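You operate a simulated robot arm through the tools that you are given. There is no shell and no other tool. Be economical: measure what you need, move in short steps, check, and stop when the job is done.

Carry out the task below with a simulated robot arm. There is one attempt and no reset: what you move stays moved.

Task
Tighten the three end bolts in number order at 6 N m.
Fine: use the frame driver and park it in its dock.

The check looks at the end state, three seconds after you hand in, the way a careful person would. Anything else that was tipped, shoved, dropped, spilled or broken makes it a failure.

Robot
A 7-joint arm with a two-finger parallel gripper on a trunk, on a base that drives. Base frame: it is fixed to the floor where the robot stands at the start and does not move with it; the origin is under the middle of the robot, x ahead of it, y to its left, z up; the surface under the hand at the start is at about z = 800. Lengths are in mm, angles in rad, forces in N, time in s.
With the tool pointing down near the work surface it reaches from about 480 to 920 mm from the robot's upright axis, wherever it stands. Its first joint turns from -2.007 to 2.007 rad. Places, roughly: brace bolt one [800, 200, 800]; brace bolt two [1000, 200, 800]; end bolt one [900, -1100, 800]; end bolt three [1100, -1100, 800]; end bolt two [800, -1100, 800]; trestle frame driver dial [500, 0, 900]. Payload 3.91 kg.
The TCP is the grasp point between the finger pads, 30 mm short of the fingertips. In the tool frame z runs along the fingers and y along their closing line. The gripper opens to 110 mm. The fingers are 20 mm wide and 10 mm thick; the gripper's body (48 by 112 mm) begins 55 mm behind the TCP.
Orientation is that of the tool frame in the base frame, as a unit quaternion [x, y, z, w]. With the fingers straight down and closing along the base's y, the tool's x points along the base's -x, its y along +y and its z along -z.

Tools
- The arm moves only by the tool nudge_tool. Its argument "series" is one flat list of numbers, 7 for each row, row after row: the gripper command, from -1 (shut) to 1 (fully open), values between in proportion, then the shift along the tool's x, y, z in cm, then the turn, a rotation vector about the tool's x, y, z in rad. In form: [grip, tx, ty, tz, ax, ay, az, grip, tx, ty, tz, ax, ay, az, ...]. A call has 1 to 8 rows; each row shifts and turns the commanded pose from where the row before left it, along the tool's axes as they then stand. A row lasts 0.2 s, in which the tool goes at most 50 mm and 0.15 rad; a call with a longer step from one row to the next is refused whole, and so is a gripper value outside its range. Where a pose cannot be reached the arm comes as near as it can. A force on the tool above 70 N (or 10 N above the force at the start of the call, whichever is more), or a blocked arm, ends the call early, and 0.2 s more pass. Each finger travels about 153 mm/s and halts on what it meets, pressing with about 31 N; the grip force reading is that of the motor and also rises with nothing between the fingers. The clock runs only during rows and for 0.2 s after the last one: add rows that do not move to give the fingers time. It gives the time, the measured TCP pose, the force on the tool (base axes), the opening and the grip force at its end, in the units of the frame above (readings bear some noise), with the torque about the TCP (base axes, N m) and any sound that the robot's microphone picked up.
- Cameras (640 x 400 px; columns grow to the right, rows downward): "scene" is now at [225.3, 171, 1349.9]; the picture's right is [-0.39, -0.92, 0.00], its down [-0.45, 0.19, -0.87] and it looks along [0.80, -0.34, -0.49] (base axes); focal length 242 px, centre (320, 200). "wrist" rides on the gripper at [72, 17, -103] in the tool frame; the picture's right is [-0.23, 0.97, 0.00], its down [-0.76, -0.18, -0.62] and it looks along [-0.61, -0.14, 0.78] (tool axes); focal length 222 px, centre (320, 200). There is no depth. A picture from a camera that has moved, and an enlarged one, comes with that camera's place and axes in the base frame and with its lens.
- get_image(camera): a new picture of that camera. It takes no simulated time.
- raise_lower(by): slides the trunk up (or, below 0, down) by that many mm; the arm and the scene camera ride with it, the base frame stays. It gives what a move gives, with no picture.
- base_move(legs): drives the robot by 1 to 6 legs, each [ahead, left, turn to the left] in mm, mm and rad, along the robot's own axes; the way and the turn of a leg run together, so that a leg with both is an arc; at most 1500 mm and 3.142 rad a leg. The arm and the cameras ride along, it lands a little off, and it stops where it bumps. It gives what a move gives.
- head_to(pan, tilt): turns the head with the scene camera to pan (to the left, within 1.396 rad either way) and tilt (down, from -0.506 to 1.204), counted from straight ahead of the robot. It gives what a move gives.
- close_up(camera, box): a new picture of the part [left, top, right, bottom] of that camera's present view, enlarged. It takes no simulated time.
- hand_in(): hands the job in; it is judged then, once.

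Go step by step. Nothing tells you exact positions but the pictures and the camera data: compare them with the known pose of the tool, close in by small moves and look again before you grip or let go. The budget is 120 turns and 82 pictures, counting those below and the enlarged ones. Unless the task says otherwise, let go and move clear before handing in, and close with one line.

The tools are called after ">>>" by a JSON object that holds its "method" and its "body". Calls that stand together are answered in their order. nudge_tool: Moves the arm, as the interface text tells. Its arguments: {"type":"object","properties":{"series":{"type":"array","items":{"type":"number"}}},"required":["series"]} The other tools are called the same way: raise_lower (by) slides the trunk up or down; base_move (legs) drives the base; head_to (pan, tilt) turns the head that bears the scene camera; get_image (camera) takes a picture; close_up (camera, box) takes an enlarged picture of a part of a camera's view; hand_in () hands the job in.

At the start:

```text
time: 0.0
position: [546.4, -101.6, 1223.0]
ee_rot: [0.0, 1.0, 0.001, 0.0]
ft_force: [0.3, 0.5, 0.8]
ft_torque: [-0.02, -0.01, 0.02]
gripper_width: 110.0
finger_force: 0.0
trunk travel left (down, up): [-675.0, 315.0]
robot x, y, heading: [4.6, -1.0, 0.006]
head pan, tilt: [-0.407, 0.51]
```

scene: 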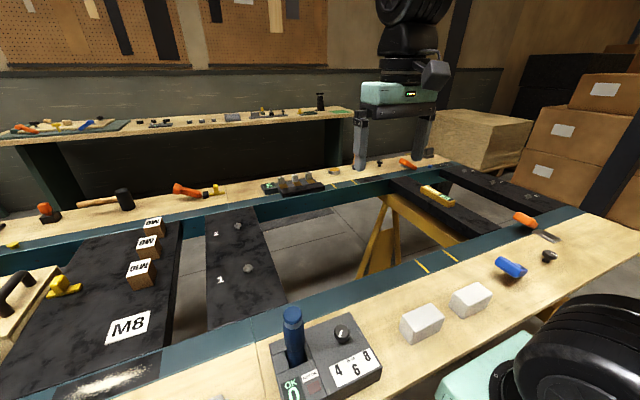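
wrist: 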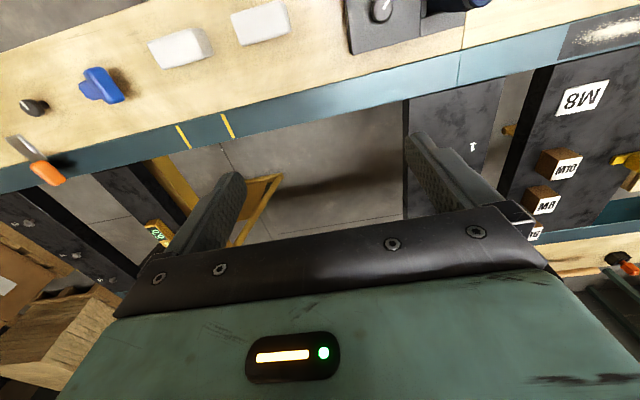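

I see a dock with a blue driver, a dial (4/6/8) and an "OK 0" display near [500,0]; the end bolts are on the far right plate. I'll look closer at the dock and the end plate.

>>> {"method": "close_up", "body": {"camera": "scene", "box": [240, 280, 400, 400]}}

>>> {"method": "close_up", "body": {"camera": "scene", "box": [380, 140, 600, 280]}}

>>> {"method": "close_up", "body": {"camera": "scene", "box": [180, 140, 380, 300]}}

```text
3.33 times, centred on (320, 340) of scene
camera zoom: at [225.3, 171.0, 1349.9], right [-0.39, -0.92, 0.0], down [-0.45, 0.19, -0.87], along [0.8, -0.34, -0.49], focal length 805 px, centre (320, -267)
```

zoom: 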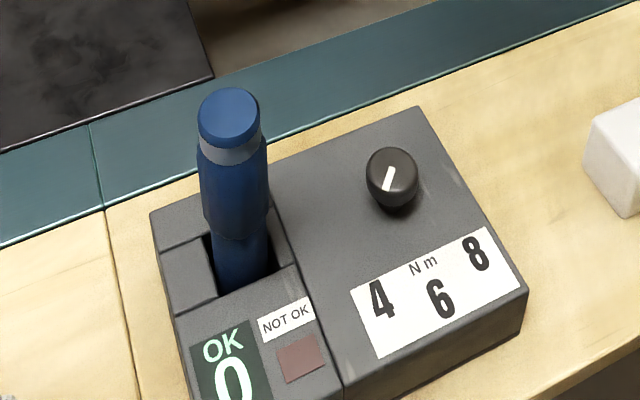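

```text
2.86 times, centred on (490, 210) of scene
camera zoom: at [225.3, 171.0, 1349.9], right [-0.39, -0.92, 0.0], down [-0.45, 0.19, -0.87], along [0.8, -0.34, -0.49], focal length 690 px, centre (-166, 171)
```

zoom: 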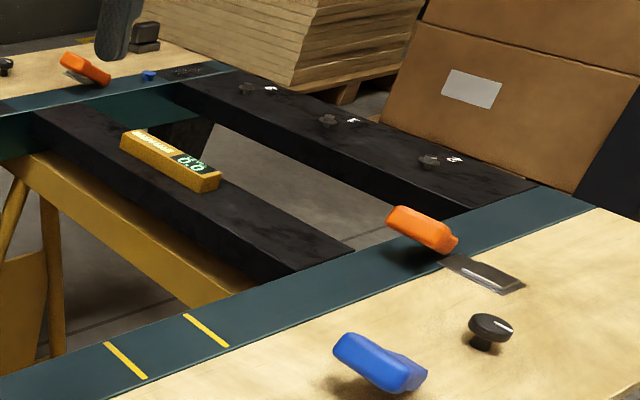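

```text
2.50 times, centred on (280, 220) of scene
camera zoom: at [225.3, 171.0, 1349.9], right [-0.39, -0.92, 0.0], down [-0.45, 0.19, -0.87], along [0.8, -0.34, -0.49], focal length 604 px, centre (420, 150)
```

zoom: 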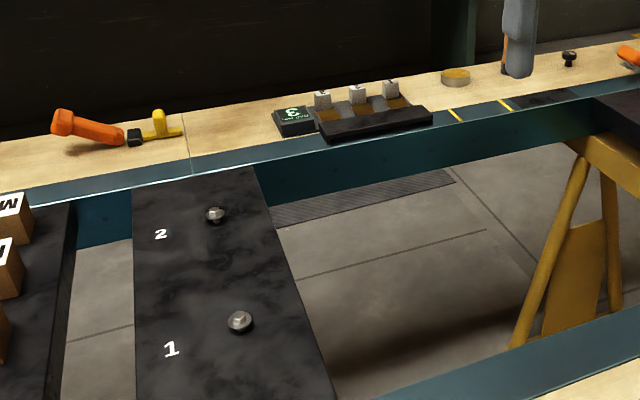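

The driver stands at about [467,115] with the dial at about [475,15]. I'll look at the right end and the near bench edge to plan where the base can go.

>>> {"method": "head_to", "body": {"pan": -1.0, "tilt": 0.5}}

>>> {"method": "get_image", "body": {"camera": "scene"}}

>>> {"method": "head_to", "body": {"pan": 0.0, "tilt": 1.0}}

>>> {"method": "get_image", "body": {"camera": "scene"}}

```text
time: 1.0
position: [545.6, -100.7, 1222.8]
ee_rot: [0.0, 1.0, -0.001, 0.0]
ft_force: [0.3, 0.2, 0.2]
ft_torque: [0.01, 0.03, -0.02]
gripper_width: 110.1
finger_force: 0.1
trunk travel left (down, up): [-675.0, 315.0]
robot x, y, heading: [-0.6, 0.2, 0.004]
head pan, tilt: [-1.0, 0.499]
```

```text
76 pictures are left
camera scene: at [191.2, 130.3, 1350.8], right [-0.84, -0.54, 0.0], down [-0.26, 0.4, -0.88], along [0.47, -0.74, -0.48], focal length 242 px, centre (320, 200)
```

scene: 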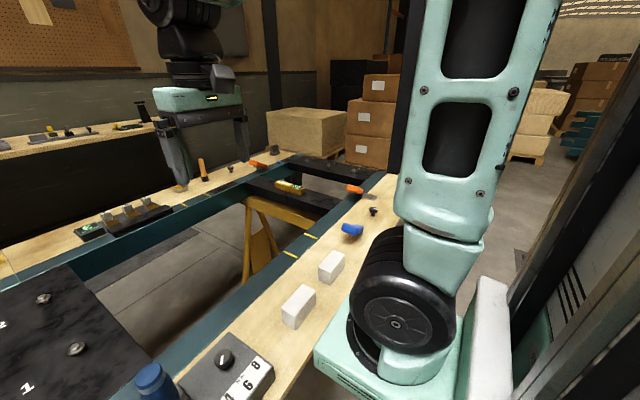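

```text
time: 2.3
position: [545.7, -100.7, 1223.6]
ee_rot: [0.0, 1.0, 0.0, 0.001]
ft_force: [-0.8, -1.2, 0.3]
ft_torque: [0.01, -0.02, -0.01]
gripper_width: 110.0
finger_force: 0.1
trunk travel left (down, up): [-675.0, 315.0]
robot x, y, heading: [1.6, 2.5, 0.002]
head pan, tilt: [0.0, 1.0]
```

```text
75 pictures are left
camera scene: at [211.6, 206.8, 1309.7], right [0.0, -1.0, 0.0], down [-0.84, 0.0, -0.54], along [0.54, 0.0, -0.84], focal length 242 px, centre (320, 200)
```

scene: 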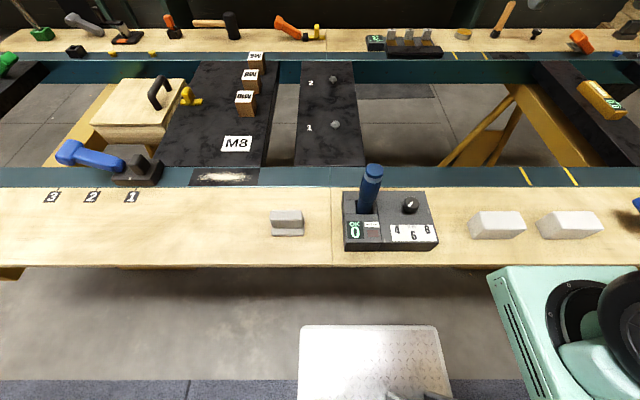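

The dock is now well in view and the right end of the bench is open floor, so the end bolts can be worked from there. I'll read the dial and tool closely.

>>> {"method": "close_up", "body": {"camera": "scene", "box": [330, 150, 450, 260]}}

```text
3.64 times, centred on (390, 205) of scene
camera zoom: at [211.6, 206.8, 1309.7], right [0.0, -1.0, 0.0], down [-0.84, 0.0, -0.54], along [0.54, 0.0, -0.84], focal length 879 px, centre (66, 182)
```

zoom: 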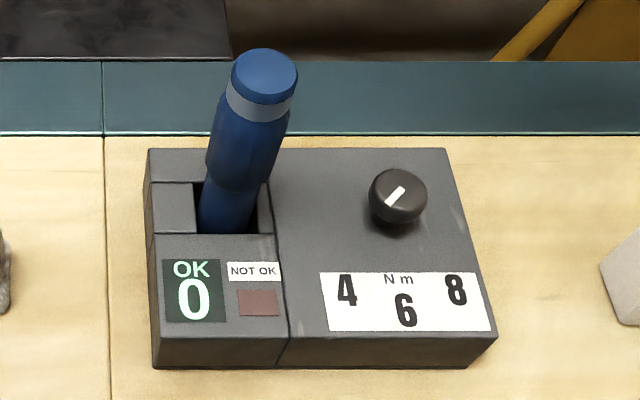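

The dial pointer is at 4; 6 is about 0.6 rad counter-clockwise (seen from above). I'll back the base 150 mm for comfortable reach, then bring the hand over the knob.

>>> {"method": "base_move", "body": {"legs": [[-150, 0, 0]]}}

>>> {"method": "get_image", "body": {"camera": "wrist"}}

>>> {"method": "get_image", "body": {"camera": "scene"}}

```text
time: 3.6
position: [393.3, -98.7, 1222.6]
ee_rot: [-0.002, 1.0, 0.0, -0.001]
ft_force: [0.2, 0.2, 0.9]
ft_torque: [-0.01, 0.0, 0.0]
gripper_width: 110.0
finger_force: 0.0
trunk travel left (down, up): [-675.0, 315.0]
robot x, y, heading: [-155.6, 1.0, 0.003]
head pan, tilt: [0.0, 1.0]
```

```text
73 pictures are left
camera wrist: at [321.0, -84.3, 1325.3], right [0.22, 0.97, 0.0], down [0.76, -0.17, 0.62], along [0.61, -0.14, -0.78], focal length 222 px, centre (320, 200)
```

wrist: 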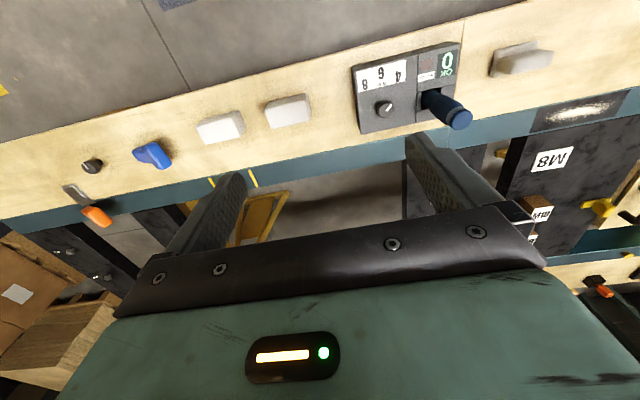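

```text
72 pictures are left
camera scene: at [58.0, 207.4, 1309.7], right [0.0, -1.0, 0.0], down [-0.84, 0.0, -0.54], along [0.54, 0.0, -0.84], focal length 242 px, centre (320, 200)
```

scene: 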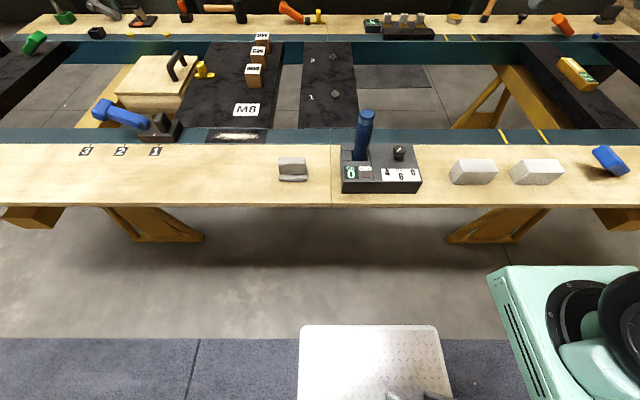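

Next I bring the hand nearer the knob with a partly closed gripper, still well above the driver.

>>> {"method": "nudge_tool", "body": {"series": [0.1, -1.0, 2.28, 2.6, 0, 0, 0, 0.1, -1.0, 2.28, 2.6, 0, 0, 0, 0.1, -1.0, 2.28, 2.6, 0, 0, 0, 0.1, -1.0, 2.28, 2.6, 0, 0, 0, 0.1, -1.0, 2.28, 2.6, 0, 0, 0]}}

>>> {"method": "get_image", "body": {"camera": "wrist"}}

>>> {"method": "get_image", "body": {"camera": "scene"}}

```text
time: 4.8
position: [443.8, 14.6, 1093.6]
ee_rot: [-0.002, 1.0, 0.0, 0.0]
ft_force: [0.1, -0.1, 0.5]
ft_torque: [0.01, 0.0, -0.02]
gripper_width: 60.7
finger_force: 0.1
trunk travel left (down, up): [-675.0, 315.0]
robot x, y, heading: [-150.4, 0.7, 0.002]
head pan, tilt: [0.0, 1.0]
```

```text
71 pictures are left
camera wrist: at [370.4, 29.1, 1195.5], right [0.22, 0.97, 0.0], down [0.76, -0.17, 0.62], along [0.61, -0.14, -0.78], focal length 222 px, centre (320, 200)
```

wrist: 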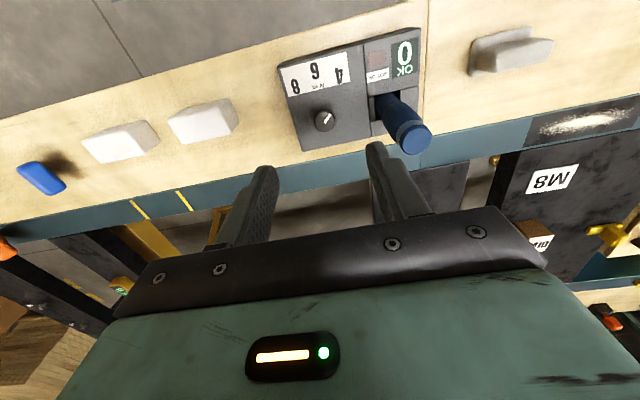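

```text
70 pictures are left
camera scene: at [57.6, 207.1, 1309.8], right [0.0, -1.0, 0.0], down [-0.84, 0.0, -0.54], along [0.54, 0.0, -0.84], focal length 242 px, centre (320, 200)
```

scene: 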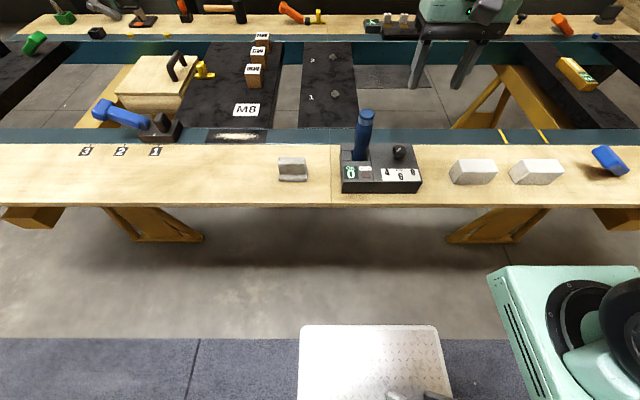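

Knob is about [478,11], top near z=880. I'll go over it, tips stopping some 50 mm above.

>>> {"method": "nudge_tool", "body": {"series": [0.1, -1.7, -0.2, 3.3, 0, 0, 0, 0.1, -1.7, -0.2, 3.3, 0, 0, 0, 0.1, 0, 0, 3.3, 0, 0, 0, 0.1, 0, 0, 3.3, 0, 0, 0]}}

>>> {"method": "get_image", "body": {"camera": "wrist"}}

>>> {"method": "close_up", "body": {"camera": "scene", "box": [320, 60, 480, 200]}}

```text
time: 5.8
position: [477.0, 10.9, 959.4]
ee_rot: [-0.002, 1.0, -0.001, 0.0]
ft_force: [0.1, 0.8, 0.1]
ft_torque: [-0.01, -0.03, -0.02]
gripper_width: 60.5
finger_force: 0.0
trunk travel left (down, up): [-675.0, 315.0]
robot x, y, heading: [-149.1, 0.3, 0.002]
head pan, tilt: [0.0, 1.0]
```

```text
69 pictures are left
camera wrist: at [405.0, 25.6, 1061.6], right [0.22, 0.97, 0.0], down [0.76, -0.17, 0.62], along [0.61, -0.14, -0.78], focal length 222 px, centre (320, 200)
```

wrist: 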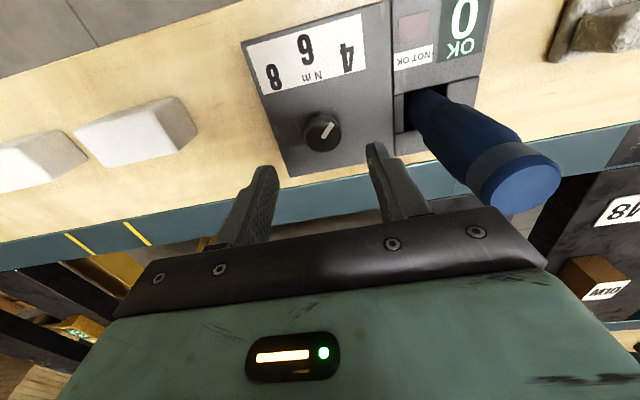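

```text
2.86 times, centred on (400, 130) of scene
camera zoom: at [57.6, 207.3, 1309.8], right [0.0, -1.0, 0.0], down [-0.84, 0.0, -0.54], along [0.54, 0.0, -0.84], focal length 690 px, centre (91, 400)
```

zoom: 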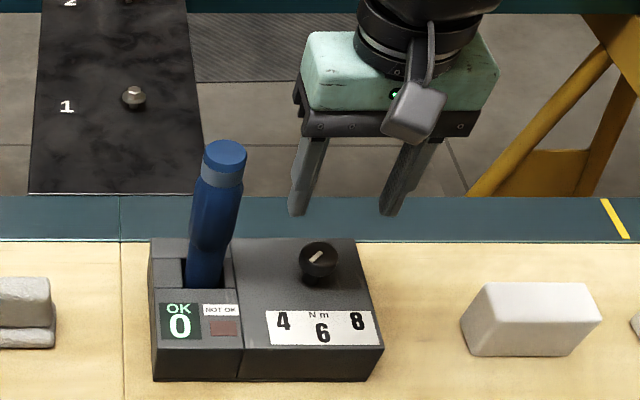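

Knob confirmed at ~[476,12], dock top ~z 848. I'll pre-rotate +0.3, descend and grip the knob.

>>> {"method": "nudge_tool", "body": {"series": [0.1, 0, 0, 0, 0, 0, 0.15, 0.1, 0, 0, 0, 0, 0, 0.15, 0.1, 0, 0, 2.3, 0, 0, 0, 0.1, 0, 0, 2.2, 0, 0, 0, 0.1, 0, 0, 2.2, 0, 0, 0, 0.1, 0, 0, 0, 0, 0, 0]}}

>>> {"method": "get_image", "body": {"camera": "wrist"}}

>>> {"method": "close_up", "body": {"camera": "scene", "box": [320, 80, 480, 200]}}

```text
time: 7.2
position: [475.9, 12.2, 892.5]
ee_rot: [0.147, 0.989, 0.001, 0.0]
ft_force: [-0.1, 0.2, -0.9]
ft_torque: [0.01, 0.0, 0.04]
gripper_width: 60.4
finger_force: 0.1
trunk travel left (down, up): [-675.0, 315.0]
robot x, y, heading: [-148.6, -4.1, 0.006]
head pan, tilt: [0.0, 1.0]
```

```text
67 pictures are left
camera wrist: at [412.6, 47.7, 995.0], right [0.5, 0.86, 0.0], down [0.68, -0.39, 0.62], along [0.54, -0.31, -0.78], focal length 222 px, centre (320, 200)
```

wrist: 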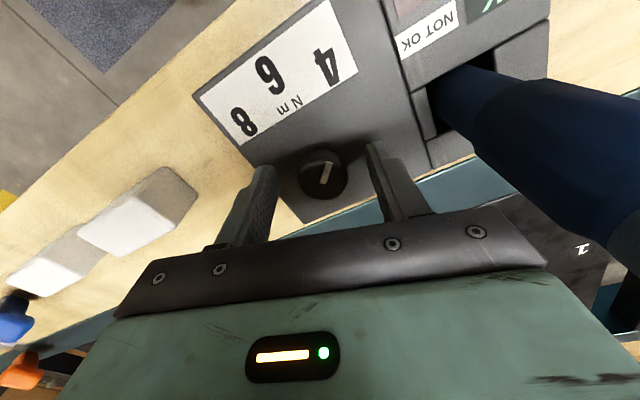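

```text
3.33 times, centred on (400, 140) of scene
camera zoom: at [57.9, 207.4, 1309.7], right [0.0, -1.0, 0.0], down [-0.84, 0.0, -0.54], along [0.54, 0.0, -0.84], focal length 805 px, centre (53, 400)
```

zoom: 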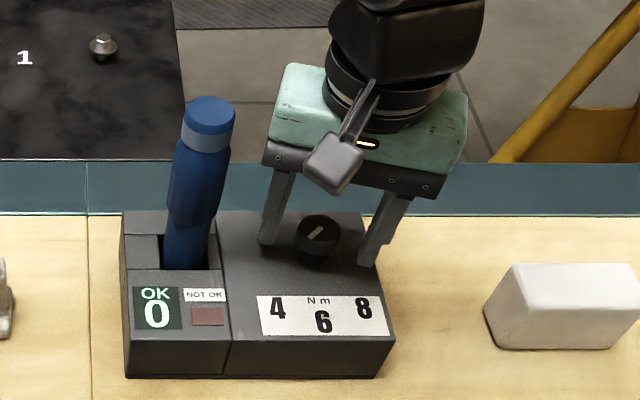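

The knob is centred between the fingers. I'll close, then turn -0.6 rad about tool z.

>>> {"method": "nudge_tool", "body": {"series": [-1, 0, 0, 0, 0, 0, 0, -1, 0, 0, 0, 0, 0, 0, -1, 0, 0, 0, 0, 0, -0.12, -1, 0, 0, 0, 0, 0, -0.12, -1, 0, 0, 0, 0, 0, -0.12, -1, 0, 0, 0, 0, 0, -0.12, -1, 0, 0, 0, 0, 0, -0.12, -1, 0, 0, 0, 0, 0, 0]}}

>>> {"method": "get_image", "body": {"camera": "wrist"}}

>>> {"method": "close_up", "body": {"camera": "scene", "box": [360, 120, 440, 180]}}

```text
time: 9.1
position: [477.0, 12.2, 892.8]
ee_rot: [-0.153, 0.988, -0.001, -0.002]
ft_force: [2.0, 17.4, -32.9]
ft_torque: [0.24, -0.04, 0.03]
gripper_width: 31.4
finger_force: 45.0
trunk travel left (down, up): [-675.0, 315.0]
robot x, y, heading: [-154.7, 1.0, 0.009]
head pan, tilt: [0.0, 1.0]
```

```text
65 pictures are left
camera wrist: at [403.5, 4.3, 995.6], right [-0.08, 1.0, 0.0], down [0.78, 0.06, 0.62], along [0.62, 0.05, -0.78], focal length 222 px, centre (320, 200)
```

wrist: 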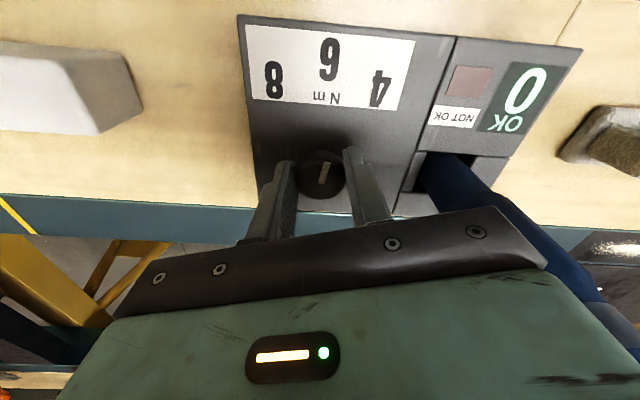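

```text
6.67 times, centred on (400, 150) of scene
camera zoom: at [59.1, 208.2, 1309.2], right [0.0, -1.0, 0.0], down [-0.84, 0.0, -0.54], along [0.54, 0.0, -0.84], focal length 1611 px, centre (-213, 533)
```

zoom: 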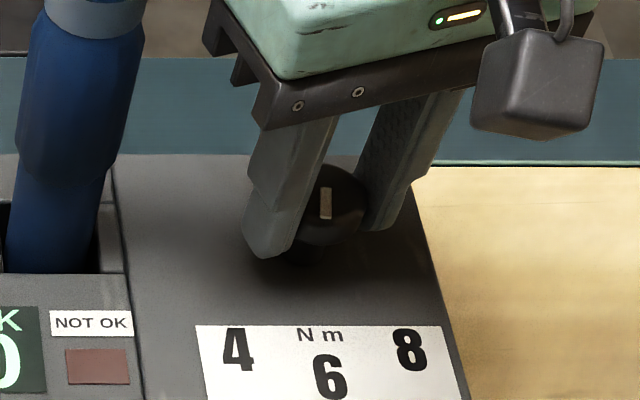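

The pointer now aims at 6. I'll release, rise straight up, and verify.

>>> {"method": "nudge_tool", "body": {"series": [0.0, 0, 0, 0, 0, 0, 0, 0.0, 0, 0, 0, 0, 0, 0, 0.0, 0, 0, -3.5, 0, 0, 0, 0.0, 0, 0, -4.5, 0, 0, 0, 0.0, 0, 0, -4.5, 0, 0, 0.15, 0.5, 0, 0, -4.5, 0, 0, 0.15, 0.5, 0, 0, -4.0, 0, 0, 0]}}

>>> {"method": "get_image", "body": {"camera": "wrist"}}

>>> {"method": "close_up", "body": {"camera": "scene", "box": [330, 100, 430, 200]}}

```text
time: 10.7
position: [475.7, 13.5, 1105.9]
ee_rot: [-0.001, 1.0, 0.0, 0.0]
ft_force: [-0.4, 0.6, -0.5]
ft_torque: [0.01, 0.02, -0.03]
gripper_width: 82.4
finger_force: 0.0
trunk travel left (down, up): [-675.0, 315.0]
robot x, y, heading: [-153.9, 1.4, 0.002]
head pan, tilt: [0.0, 1.0]
```

```text
63 pictures are left
camera wrist: at [403.8, 28.3, 1207.7], right [0.22, 0.97, 0.0], down [0.76, -0.18, 0.62], along [0.61, -0.14, -0.78], focal length 222 px, centre (320, 200)
```

wrist: 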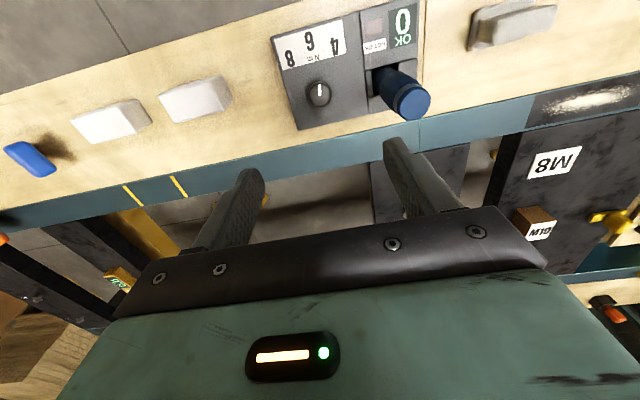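

```text
4.00 times, centred on (380, 150) of scene
camera zoom: at [58.2, 207.4, 1309.6], right [0.0, -1.0, 0.0], down [-0.84, 0.0, -0.54], along [0.54, 0.0, -0.84], focal length 966 px, centre (80, 400)
```

zoom: 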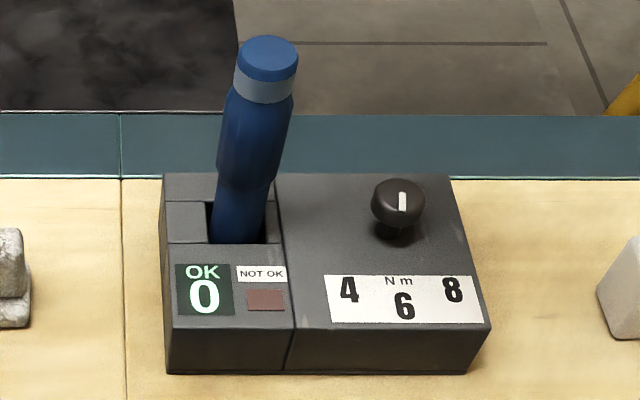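

Dial is at 6 and OK count is 0. Now I go above the driver, about [477,105], fully open.

>>> {"method": "nudge_tool", "body": {"series": [1, 0, 3.05, 0, 0, 0, 0, 1, 0, 3.05, 0, 0, 0, 0, 1, 0, 3.05, 1.5, 0, 0, 0, 1, 0, 0, 2, 0, 0, 0]}}

>>> {"method": "get_image", "body": {"camera": "wrist"}}

>>> {"method": "close_up", "body": {"camera": "scene", "box": [300, 50, 460, 200]}}

```text
time: 11.7
position: [476.1, 103.5, 1066.6]
ee_rot: [-0.002, 1.0, 0.0, 0.0]
ft_force: [0.3, 1.0, 0.9]
ft_torque: [0.05, 0.02, -0.02]
gripper_width: 110.3
finger_force: 0.0
trunk travel left (down, up): [-675.0, 315.0]
robot x, y, heading: [-152.9, 1.6, 0.007]
head pan, tilt: [0.0, 1.0]
```

```text
61 pictures are left
camera wrist: at [404.3, 118.3, 1170.7], right [0.22, 0.97, 0.0], down [0.76, -0.17, 0.62], along [0.61, -0.14, -0.78], focal length 222 px, centre (320, 200)
```

wrist: 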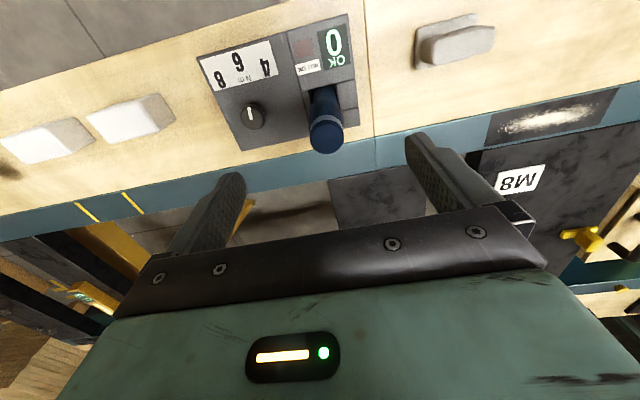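

```text
2.67 times, centred on (380, 125) of scene
camera zoom: at [57.8, 207.3, 1309.8], right [0.0, -1.0, 0.0], down [-0.84, 0.0, -0.54], along [0.54, 0.0, -0.84], focal length 644 px, centre (160, 400)
```

zoom: 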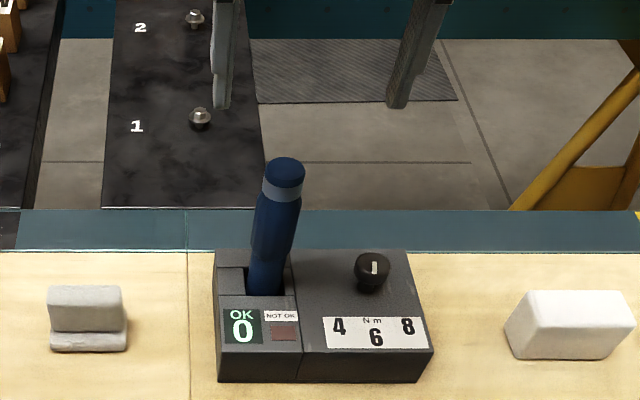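

Driver axis is about [478,105], top ~z 986. I'll descend to TCP z≈945 and check before gripping.

>>> {"method": "nudge_tool", "body": {"series": [1, -0.2, 0.2, 3, 0, 0, 0, 1, 0, 0, 3, 0, 0, 0, 1, 0, 0, 3, 0, 0, 0, 1, 0, 0, 3, 0, 0, 0]}}

>>> {"method": "get_image", "body": {"camera": "wrist"}}

>>> {"method": "close_up", "body": {"camera": "scene", "box": [320, 60, 440, 200]}}

```text
time: 12.7
position: [477.8, 102.0, 950.7]
ee_rot: [-0.001, 1.0, -0.001, 0.0]
ft_force: [-0.3, -0.5, 0.6]
ft_torque: [-0.04, -0.01, 0.02]
gripper_width: 109.9
finger_force: 0.2
trunk travel left (down, up): [-675.0, 315.0]
robot x, y, heading: [-150.9, -1.9, 0.005]
head pan, tilt: [0.0, 1.0]
```

```text
59 pictures are left
camera wrist: at [405.8, 117.3, 1052.5], right [0.22, 0.97, 0.0], down [0.76, -0.17, 0.62], along [0.61, -0.14, -0.78], focal length 222 px, centre (320, 200)
```

wrist: 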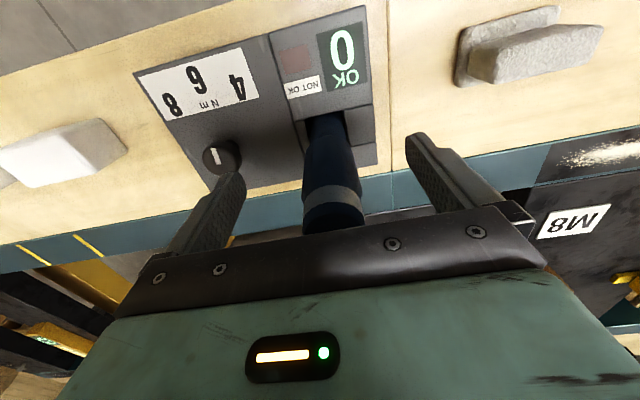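

```text
2.86 times, centred on (380, 130) of scene
camera zoom: at [57.7, 207.3, 1309.8], right [0.0, -1.0, 0.0], down [-0.84, 0.0, -0.54], along [0.54, 0.0, -0.84], focal length 690 px, centre (149, 400)
```

zoom: 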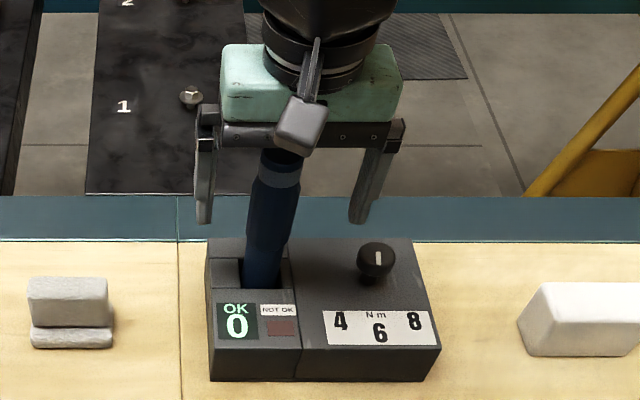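

The driver sits about 5 mm to the left of the hand's centre; I'll shift and lower slightly, then close.

>>> {"method": "nudge_tool", "body": {"series": [1, 0, 0.45, 0.7, 0, 0, 0, 1, 0, 0, 0, 0, 0, 0, -0.1, 0, 0, 0, 0, 0, 0, -1, 0, 0, 0, 0, 0, 0, -1, 0, 0, 0, 0, 0, 0, -1, 0, 0, 0, 0, 0, 0]}}

>>> {"method": "get_image", "body": {"camera": "wrist"}}

>>> {"method": "close_up", "body": {"camera": "scene", "box": [320, 60, 440, 200]}}

```text
time: 14.1
position: [478.7, 107.7, 943.4]
ee_rot: [-0.002, 1.0, -0.001, 0.0]
ft_force: [0.2, -1.8, 0.3]
ft_torque: [-0.26, -0.09, -0.03]
gripper_width: 31.9
finger_force: 31.3
trunk travel left (down, up): [-675.0, 315.0]
robot x, y, heading: [-154.2, -0.9, 0.003]
head pan, tilt: [0.0, 1.0]
```

```text
57 pictures are left
camera wrist: at [405.7, 122.7, 1046.3], right [0.22, 0.97, 0.0], down [0.76, -0.17, 0.62], along [0.61, -0.14, -0.78], focal length 222 px, centre (320, 200)
```

wrist: 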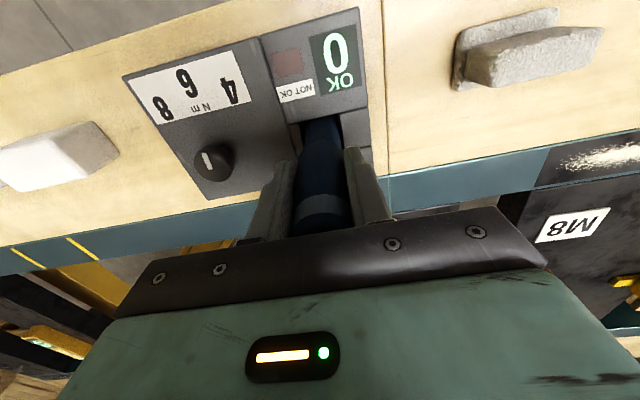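

```text
2.86 times, centred on (380, 130) of scene
camera zoom: at [58.0, 207.3, 1309.7], right [0.0, -1.0, 0.0], down [-0.84, 0.0, -0.54], along [0.54, 0.0, -0.84], focal length 690 px, centre (149, 400)
```

zoom: 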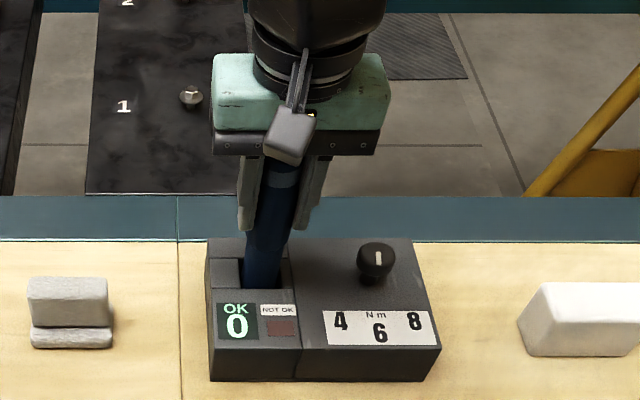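

Grip is good (31.9 mm). I'll lift straight up.

>>> {"method": "nudge_tool", "body": {"series": [-1, 0, 0, -1, 0, 0, 0, -1, 0, 0, -2, 0, 0, 0, -1, 0, 0, -3, 0, 0, 0, -1, 0, 0, -3, 0, 0, 0, -1, 0, 0, -3, 0, 0, 0, -1, 0, 0, -3, 0, 0, 0, -1, 0, 0, -3, 0, 0, 0]}}

>>> {"method": "get_image", "body": {"camera": "scene"}}

>>> {"method": "get_image", "body": {"camera": "wrist"}}

```text
time: 15.7
position: [479.4, 105.4, 1119.1]
ee_rot: [-0.003, 1.0, -0.001, -0.001]
ft_force: [0.5, 0.0, -4.4]
ft_torque: [0.03, 0.06, -0.01]
gripper_width: 31.3
finger_force: 30.6
trunk travel left (down, up): [-675.0, 315.0]
robot x, y, heading: [-151.3, 1.5, 0.003]
head pan, tilt: [0.0, 1.0]
```

```text
55 pictures are left
camera scene: at [58.3, 207.5, 1309.6], right [0.0, -1.0, 0.0], down [-0.84, 0.0, -0.54], along [0.54, 0.0, -0.84], focal length 242 px, centre (320, 200)
```

scene: 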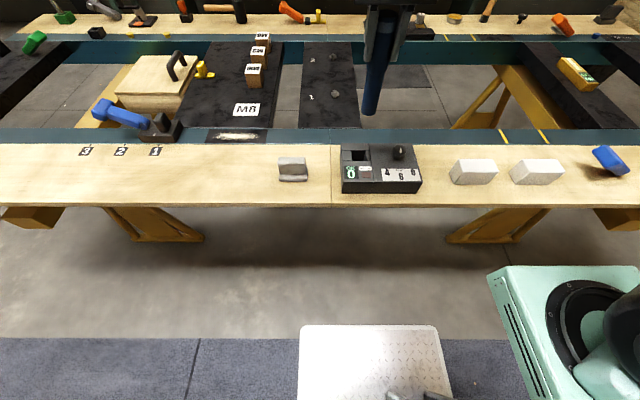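

```text
54 pictures are left
camera wrist: at [406.5, 121.0, 1222.7], right [0.22, 0.97, 0.0], down [0.76, -0.17, 0.62], along [0.61, -0.14, -0.78], focal length 222 px, centre (320, 200)
```

wrist: 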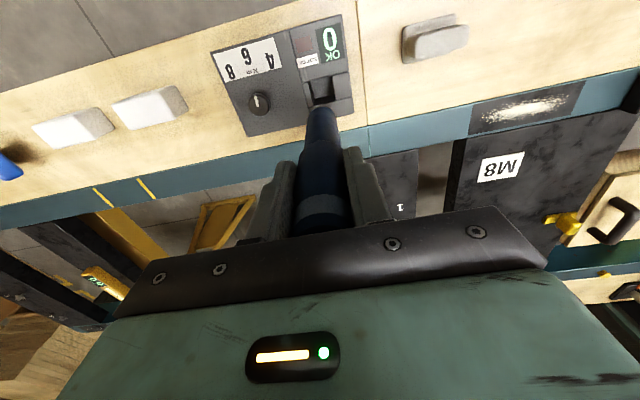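

The driver is out, weight ~5 N. Check its tip, and look right to plan the drive.

>>> {"method": "close_up", "body": {"camera": "scene", "box": [340, 0, 440, 120]}}

>>> {"method": "head_to", "body": {"pan": -1.1, "tilt": 0.6}}

>>> {"method": "get_image", "body": {"camera": "scene"}}

```text
3.33 times, centred on (390, 60) of scene
camera zoom: at [58.3, 207.5, 1309.6], right [0.0, -1.0, 0.0], down [-0.84, 0.0, -0.54], along [0.54, 0.0, -0.84], focal length 805 px, centre (87, 667)
```

zoom: 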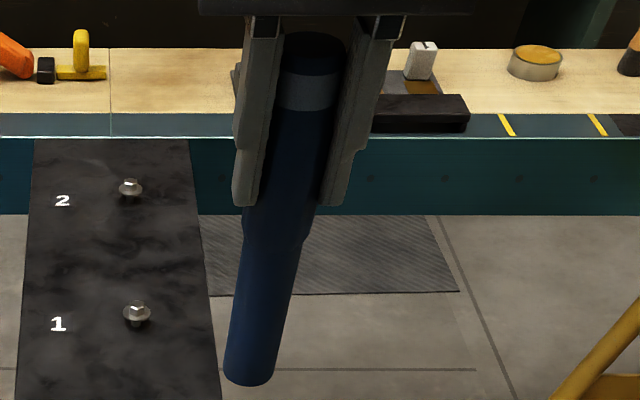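

```text
time: 17.0
position: [478.0, 106.8, 1120.3]
ee_rot: [-0.003, 1.0, 0.0, 0.0]
ft_force: [-0.2, 0.3, -3.7]
ft_torque: [-0.01, 0.0, -0.01]
gripper_width: 31.5
finger_force: 30.9
trunk travel left (down, up): [-675.0, 315.0]
robot x, y, heading: [-151.1, -0.5, 0.002]
head pan, tilt: [-1.1, 0.6]
```

```text
52 pictures are left
camera scene: at [28.9, 128.6, 1341.7], right [-0.89, -0.46, 0.0], down [-0.26, 0.5, -0.82], along [0.38, -0.73, -0.57], focal length 242 px, centre (320, 200)
```

scene: 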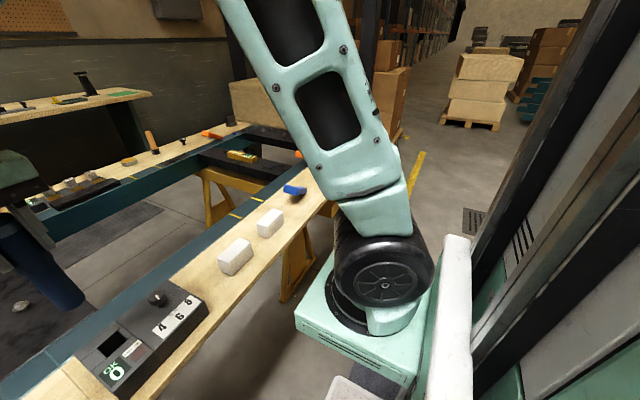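

Tip is ~132 mm below the TCP. Before driving right, I check the floor on that side.

>>> {"method": "head_to", "body": {"pan": -1.39, "tilt": 0.5}}

>>> {"method": "get_image", "body": {"camera": "scene"}}

```text
time: 17.8
position: [478.5, 105.5, 1119.3]
ee_rot: [-0.001, 1.0, 0.0, 0.0]
ft_force: [-0.2, 0.6, -4.7]
ft_torque: [0.0, 0.05, 0.02]
gripper_width: 31.6
finger_force: 31.0
trunk travel left (down, up): [-675.0, 315.0]
robot x, y, heading: [-151.9, 1.1, 0.007]
head pan, tilt: [-1.389, 0.499]
```

```text
51 pictures are left
camera scene: at [5.2, 117.7, 1350.7], right [-0.98, -0.18, 0.0], down [-0.09, 0.47, -0.88], along [0.16, -0.86, -0.48], focal length 242 px, centre (320, 200)
```

scene: 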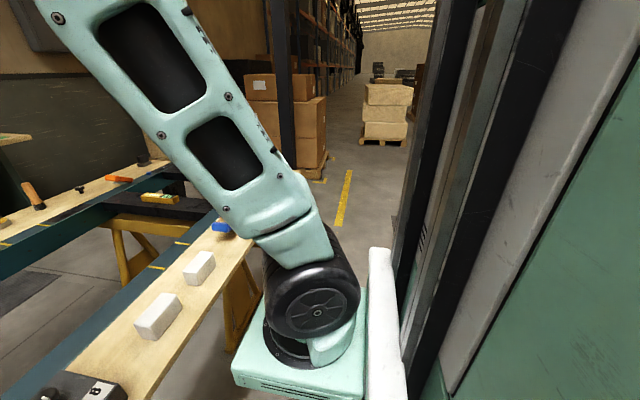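

The aisle to the right appears clear. I back off a bit so the held driver is clear of the bench and drive right.

>>> {"method": "base_move", "body": {"legs": [[-200, 0, 0], [0, -1200, 0]]}}

>>> {"method": "head_to", "body": {"pan": -0.9, "tilt": 0.6}}

>>> {"method": "get_image", "body": {"camera": "scene"}}

>>> {"method": "head_to", "body": {"pan": 0.2, "tilt": 0.6}}

>>> {"method": "get_image", "body": {"camera": "scene"}}

```text
time: 24.9
position: [296.0, -1064.2, 1119.7]
ee_rot: [-0.011, 1.0, 0.001, 0.0]
ft_force: [-0.8, -0.3, -4.2]
ft_torque: [0.0, 0.04, 0.02]
gripper_width: 31.8
finger_force: 30.8
trunk travel left (down, up): [-675.0, 315.0]
robot x, y, heading: [-332.3, -1180.0, 0.022]
head pan, tilt: [-1.389, 0.499]
```

```text
time: 25.9
position: [296.8, -1064.7, 1120.3]
ee_rot: [-0.011, 1.0, 0.0, 0.0]
ft_force: [0.1, 0.5, -4.0]
ft_torque: [0.01, 0.06, -0.02]
gripper_width: 31.4
finger_force: 30.8
trunk travel left (down, up): [-675.0, 315.0]
robot x, y, heading: [-334.1, -1182.4, 0.02]
head pan, tilt: [-0.901, 0.6]
```

```text
50 pictures are left
camera scene: at [-139.8, -1039.9, 1341.7], right [-0.77, -0.64, 0.0], down [-0.36, 0.44, -0.83], along [0.52, -0.64, -0.56], focal length 242 px, centre (320, 200)
```

scene: 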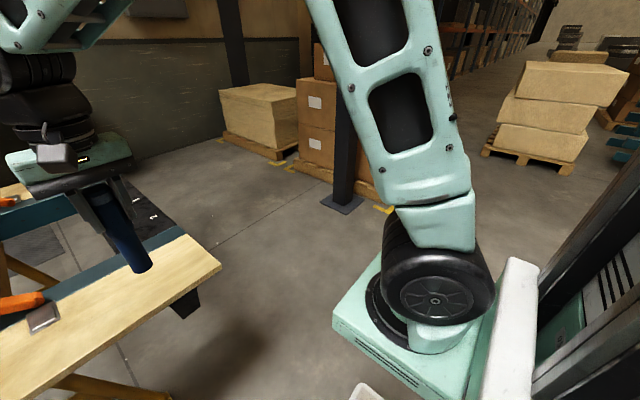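

```text
time: 27.2
position: [295.7, -1065.4, 1120.6]
ee_rot: [-0.01, 1.0, -0.001, 0.0]
ft_force: [-0.1, 0.2, -4.7]
ft_torque: [-0.02, 0.02, 0.0]
gripper_width: 31.3
finger_force: 31.2
trunk travel left (down, up): [-675.0, 315.0]
robot x, y, heading: [-334.3, -1178.0, 0.019]
head pan, tilt: [0.201, 0.6]
```

```text
49 pictures are left
camera scene: at [-109.7, -952.4, 1341.7], right [0.22, -0.98, 0.0], down [-0.55, -0.12, -0.82], along [0.81, 0.18, -0.57], focal length 242 px, centre (320, 200)
```

scene: 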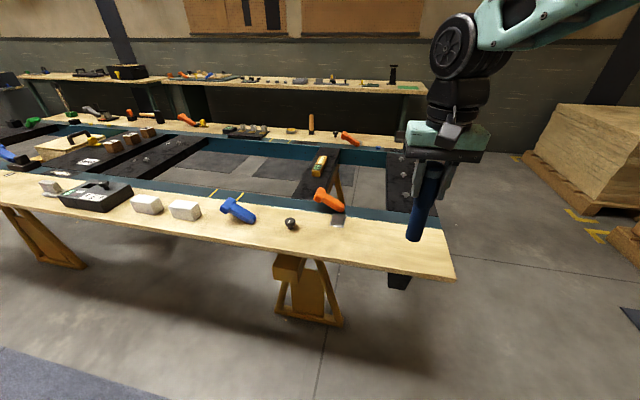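

Frame's right end is at about y=-1215, pillar at about [880,-2650]. I'll drive round to stand near [950,-1800] facing +y.

>>> {"method": "base_move", "body": {"legs": [[0, -630, 0], [1270, 0, 0], [0, 0, 1.551]]}}

>>> {"method": "head_to", "body": {"pan": 0.0, "tilt": 0.75}}

>>> {"method": "get_image", "body": {"camera": "scene"}}

>>> {"method": "get_image", "body": {"camera": "wrist"}}

```text
time: 40.5
position: [849.2, -1141.6, 1120.4]
ee_rot: [-0.706, 0.708, 0.0, 0.0]
ft_force: [-0.5, 0.3, -4.2]
ft_torque: [-0.02, 0.02, 0.01]
gripper_width: 31.4
finger_force: 31.2
trunk travel left (down, up): [-675.0, 315.0]
robot x, y, heading: [951.9, -1774.8, 1.567]
head pan, tilt: [0.201, 0.6]
```

```text
time: 41.2
position: [848.9, -1141.0, 1119.4]
ee_rot: [-0.706, 0.708, -0.001, 0.0]
ft_force: [-1.0, -0.1, -4.3]
ft_torque: [-0.04, 0.04, -0.02]
gripper_width: 31.6
finger_force: 30.6
trunk travel left (down, up): [-675.0, 315.0]
robot x, y, heading: [950.0, -1771.0, 1.568]
head pan, tilt: [0.0, 0.75]
```

```text
48 pictures are left
camera scene: at [747.5, -1546.0, 1328.8], right [1.0, 0.0, 0.0], down [0.0, -0.68, -0.73], along [0.0, 0.73, -0.68], focal length 242 px, centre (320, 200)
```

scene: 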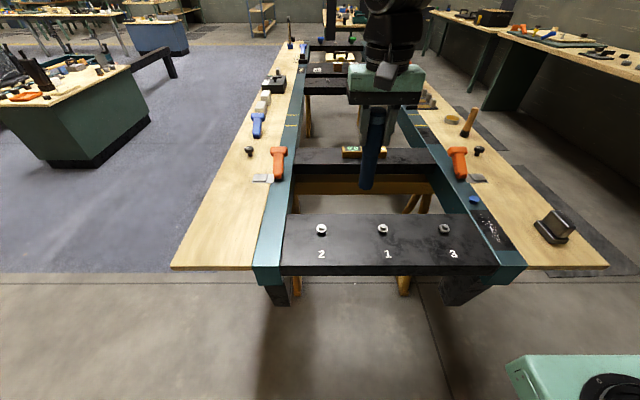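

```text
47 pictures are left
camera wrist: at [832.5, -1215.2, 1222.5], right [-0.97, 0.23, 0.0], down [0.18, 0.76, 0.62], along [0.14, 0.61, -0.78], focal length 222 px, centre (320, 200)
```

wrist: 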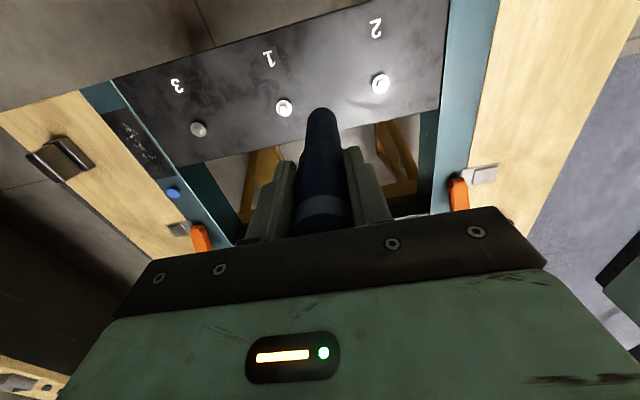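

All three labelled bolts (2, 1, 3 from left) are in view. I'll zoom in to locate them.

>>> {"method": "close_up", "body": {"camera": "scene", "box": [280, 190, 480, 290]}}

>>> {"method": "close_up", "body": {"camera": "wrist", "box": [160, 40, 420, 160]}}

```text
3.20 times, centred on (380, 240) of scene
camera zoom: at [747.5, -1546.0, 1328.8], right [1.0, 0.0, 0.0], down [0.0, -0.68, -0.73], along [0.0, 0.73, -0.68], focal length 773 px, centre (128, 72)
```

zoom: 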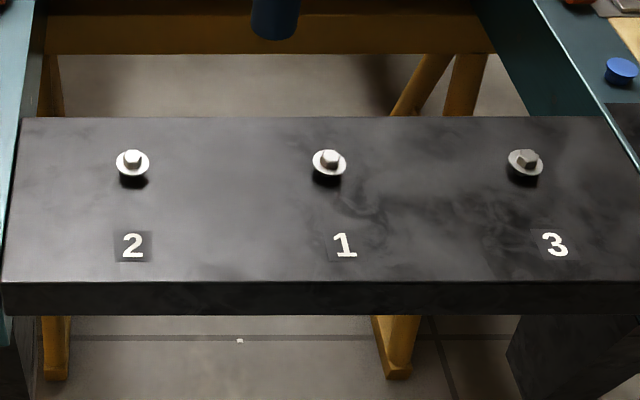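

```text
2.46 times, centred on (290, 100) of wrist
camera zoom: at [832.5, -1215.2, 1222.5], right [-0.97, 0.23, 0.0], down [0.18, 0.76, 0.62], along [0.14, 0.61, -0.78], focal length 547 px, centre (394, 446)
```

zoom: 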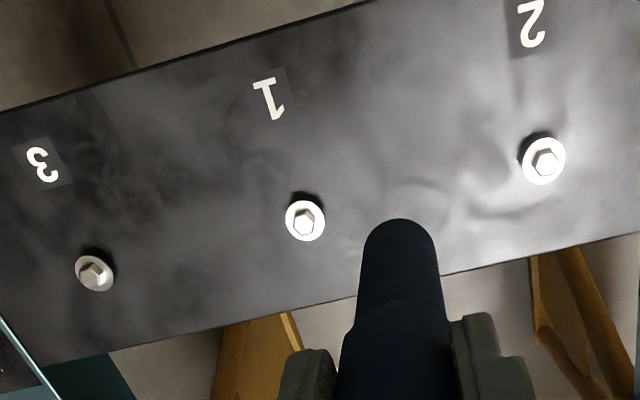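

Bolts: 1 at ~[921,-1112], 2 at ~[751,-1112], 3 at ~[1090,-1113]. I bring the driver above bolt 1 with the tip ~40 mm clear.

>>> {"method": "nudge_tool", "body": {"series": [-1, -0.72, -1.8, 3.1, 0, 0, 0, -1, -0.72, -1.8, 3.1, 0, 0, 0, -1, -0.72, -1.8, 3.1, 0, 0, 0, -1, -0.72, -1.8, 3.1, 0, 0, 0, -1, 0, 0, 0, 0, 0, 0]}}

>>> {"method": "close_up", "body": {"camera": "scene", "box": [310, 150, 450, 260]}}

>>> {"method": "get_image", "body": {"camera": "wrist"}}

```text
time: 42.4
position: [921.7, -1113.0, 995.7]
ee_rot: [-0.706, 0.708, 0.001, 0.0]
ft_force: [0.2, -0.4, -3.7]
ft_torque: [-0.03, 0.02, 0.0]
gripper_width: 32.0
finger_force: 30.5
trunk travel left (down, up): [-675.0, 315.0]
robot x, y, heading: [953.0, -1773.8, 1.566]
head pan, tilt: [0.0, 0.75]
```

```text
3.64 times, centred on (380, 205) of scene
camera zoom: at [747.5, -1546.0, 1328.8], right [1.0, 0.0, 0.0], down [0.0, -0.68, -0.73], along [0.0, 0.73, -0.68], focal length 879 px, centre (102, 182)
```

zoom: 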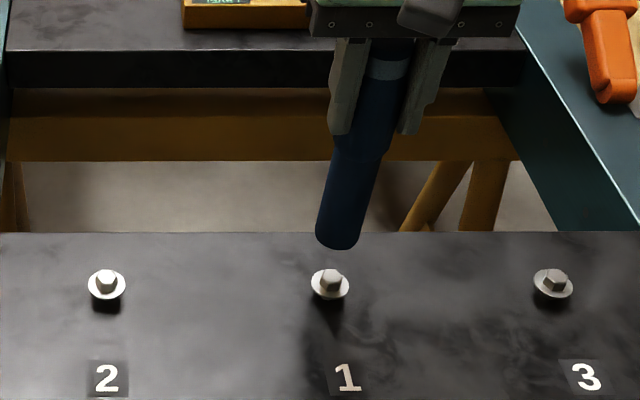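

```text
43 pictures are left
camera wrist: at [903.8, -1187.6, 1098.7], right [-0.97, 0.23, 0.0], down [0.18, 0.76, 0.62], along [0.14, 0.61, -0.78], focal length 222 px, centre (320, 200)
```

wrist: 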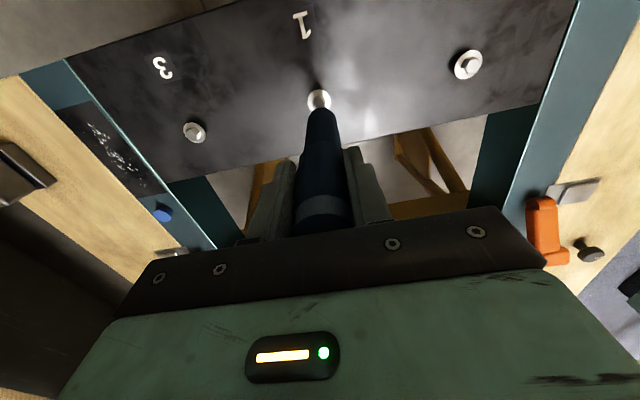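

Close; I zoom the wrist view to compare tip and bolt.

>>> {"method": "close_up", "body": {"camera": "wrist", "box": [280, 70, 360, 130]}}

>>> {"method": "close_up", "body": {"camera": "scene", "box": [345, 190, 425, 250]}}

```text
6.67 times, centred on (320, 100) of wrist
camera zoom: at [903.8, -1187.6, 1098.7], right [-0.97, 0.23, 0.0], down [0.18, 0.76, 0.62], along [0.14, 0.61, -0.78], focal length 1481 px, centre (320, 867)
```

zoom: 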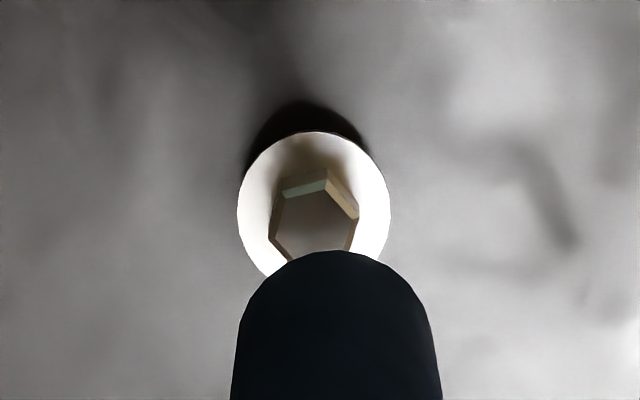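

```text
6.67 times, centred on (385, 220) of scene
camera zoom: at [747.5, -1546.0, 1328.8], right [1.0, 0.0, 0.0], down [0.0, -0.68, -0.73], along [0.0, 0.73, -0.68], focal length 1611 px, centre (-113, 67)
```

zoom: 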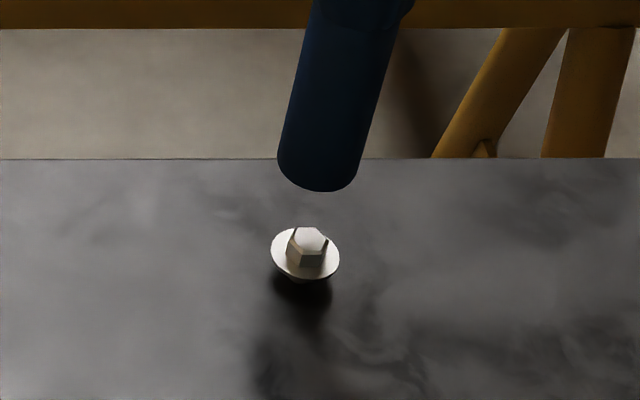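

Bolt head top seems near z≈830. I'll lower 20 mm with a small correction and compare again with less parallax.

>>> {"method": "nudge_tool", "body": {"series": [-1, 0.3, -0.1, 1.0, 0, 0, 0, -1, 0, 0, 1.0, 0, 0, 0, -1, 0, 0, 0, 0, 0, 0]}}

>>> {"method": "close_up", "body": {"camera": "wrist", "box": [280, 70, 360, 130]}}

>>> {"method": "close_up", "body": {"camera": "scene", "box": [345, 190, 425, 250]}}

```text
time: 43.2
position: [921.9, -1115.5, 976.7]
ee_rot: [-0.706, 0.708, -0.001, 0.001]
ft_force: [-0.1, 0.7, -3.6]
ft_torque: [-0.04, 0.0, 0.03]
gripper_width: 31.7
finger_force: 31.6
trunk travel left (down, up): [-675.0, 315.0]
robot x, y, heading: [951.7, -1772.8, 1.57]
head pan, tilt: [0.0, 0.75]
```

```text
6.67 times, centred on (320, 100) of wrist
camera zoom: at [905.1, -1189.9, 1079.0], right [-0.97, 0.23, 0.0], down [0.18, 0.76, 0.62], along [0.14, 0.61, -0.78], focal length 1481 px, centre (320, 867)
```

zoom: 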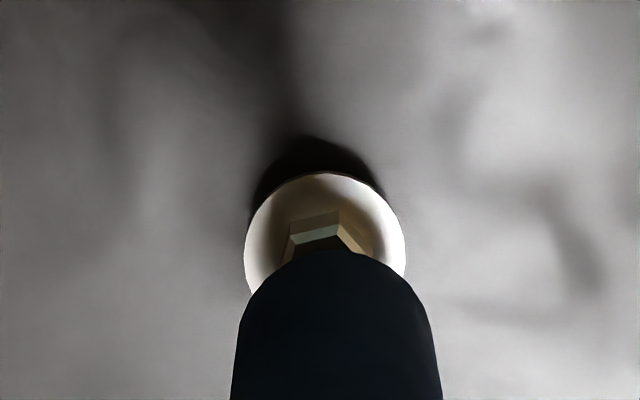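

```text
6.67 times, centred on (385, 220) of scene
camera zoom: at [747.5, -1546.0, 1328.8], right [1.0, 0.0, 0.0], down [0.0, -0.68, -0.73], along [0.0, 0.73, -0.68], focal length 1611 px, centre (-113, 67)
```

zoom: 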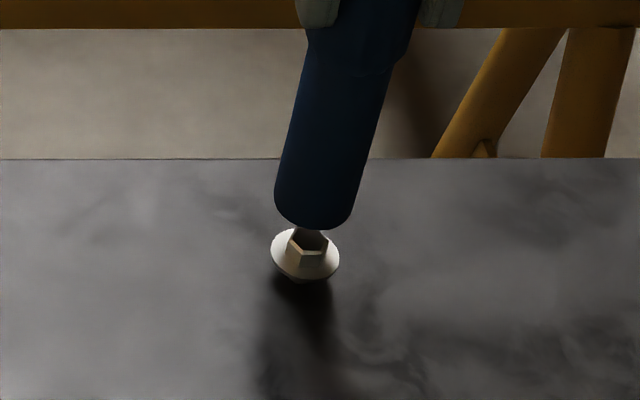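

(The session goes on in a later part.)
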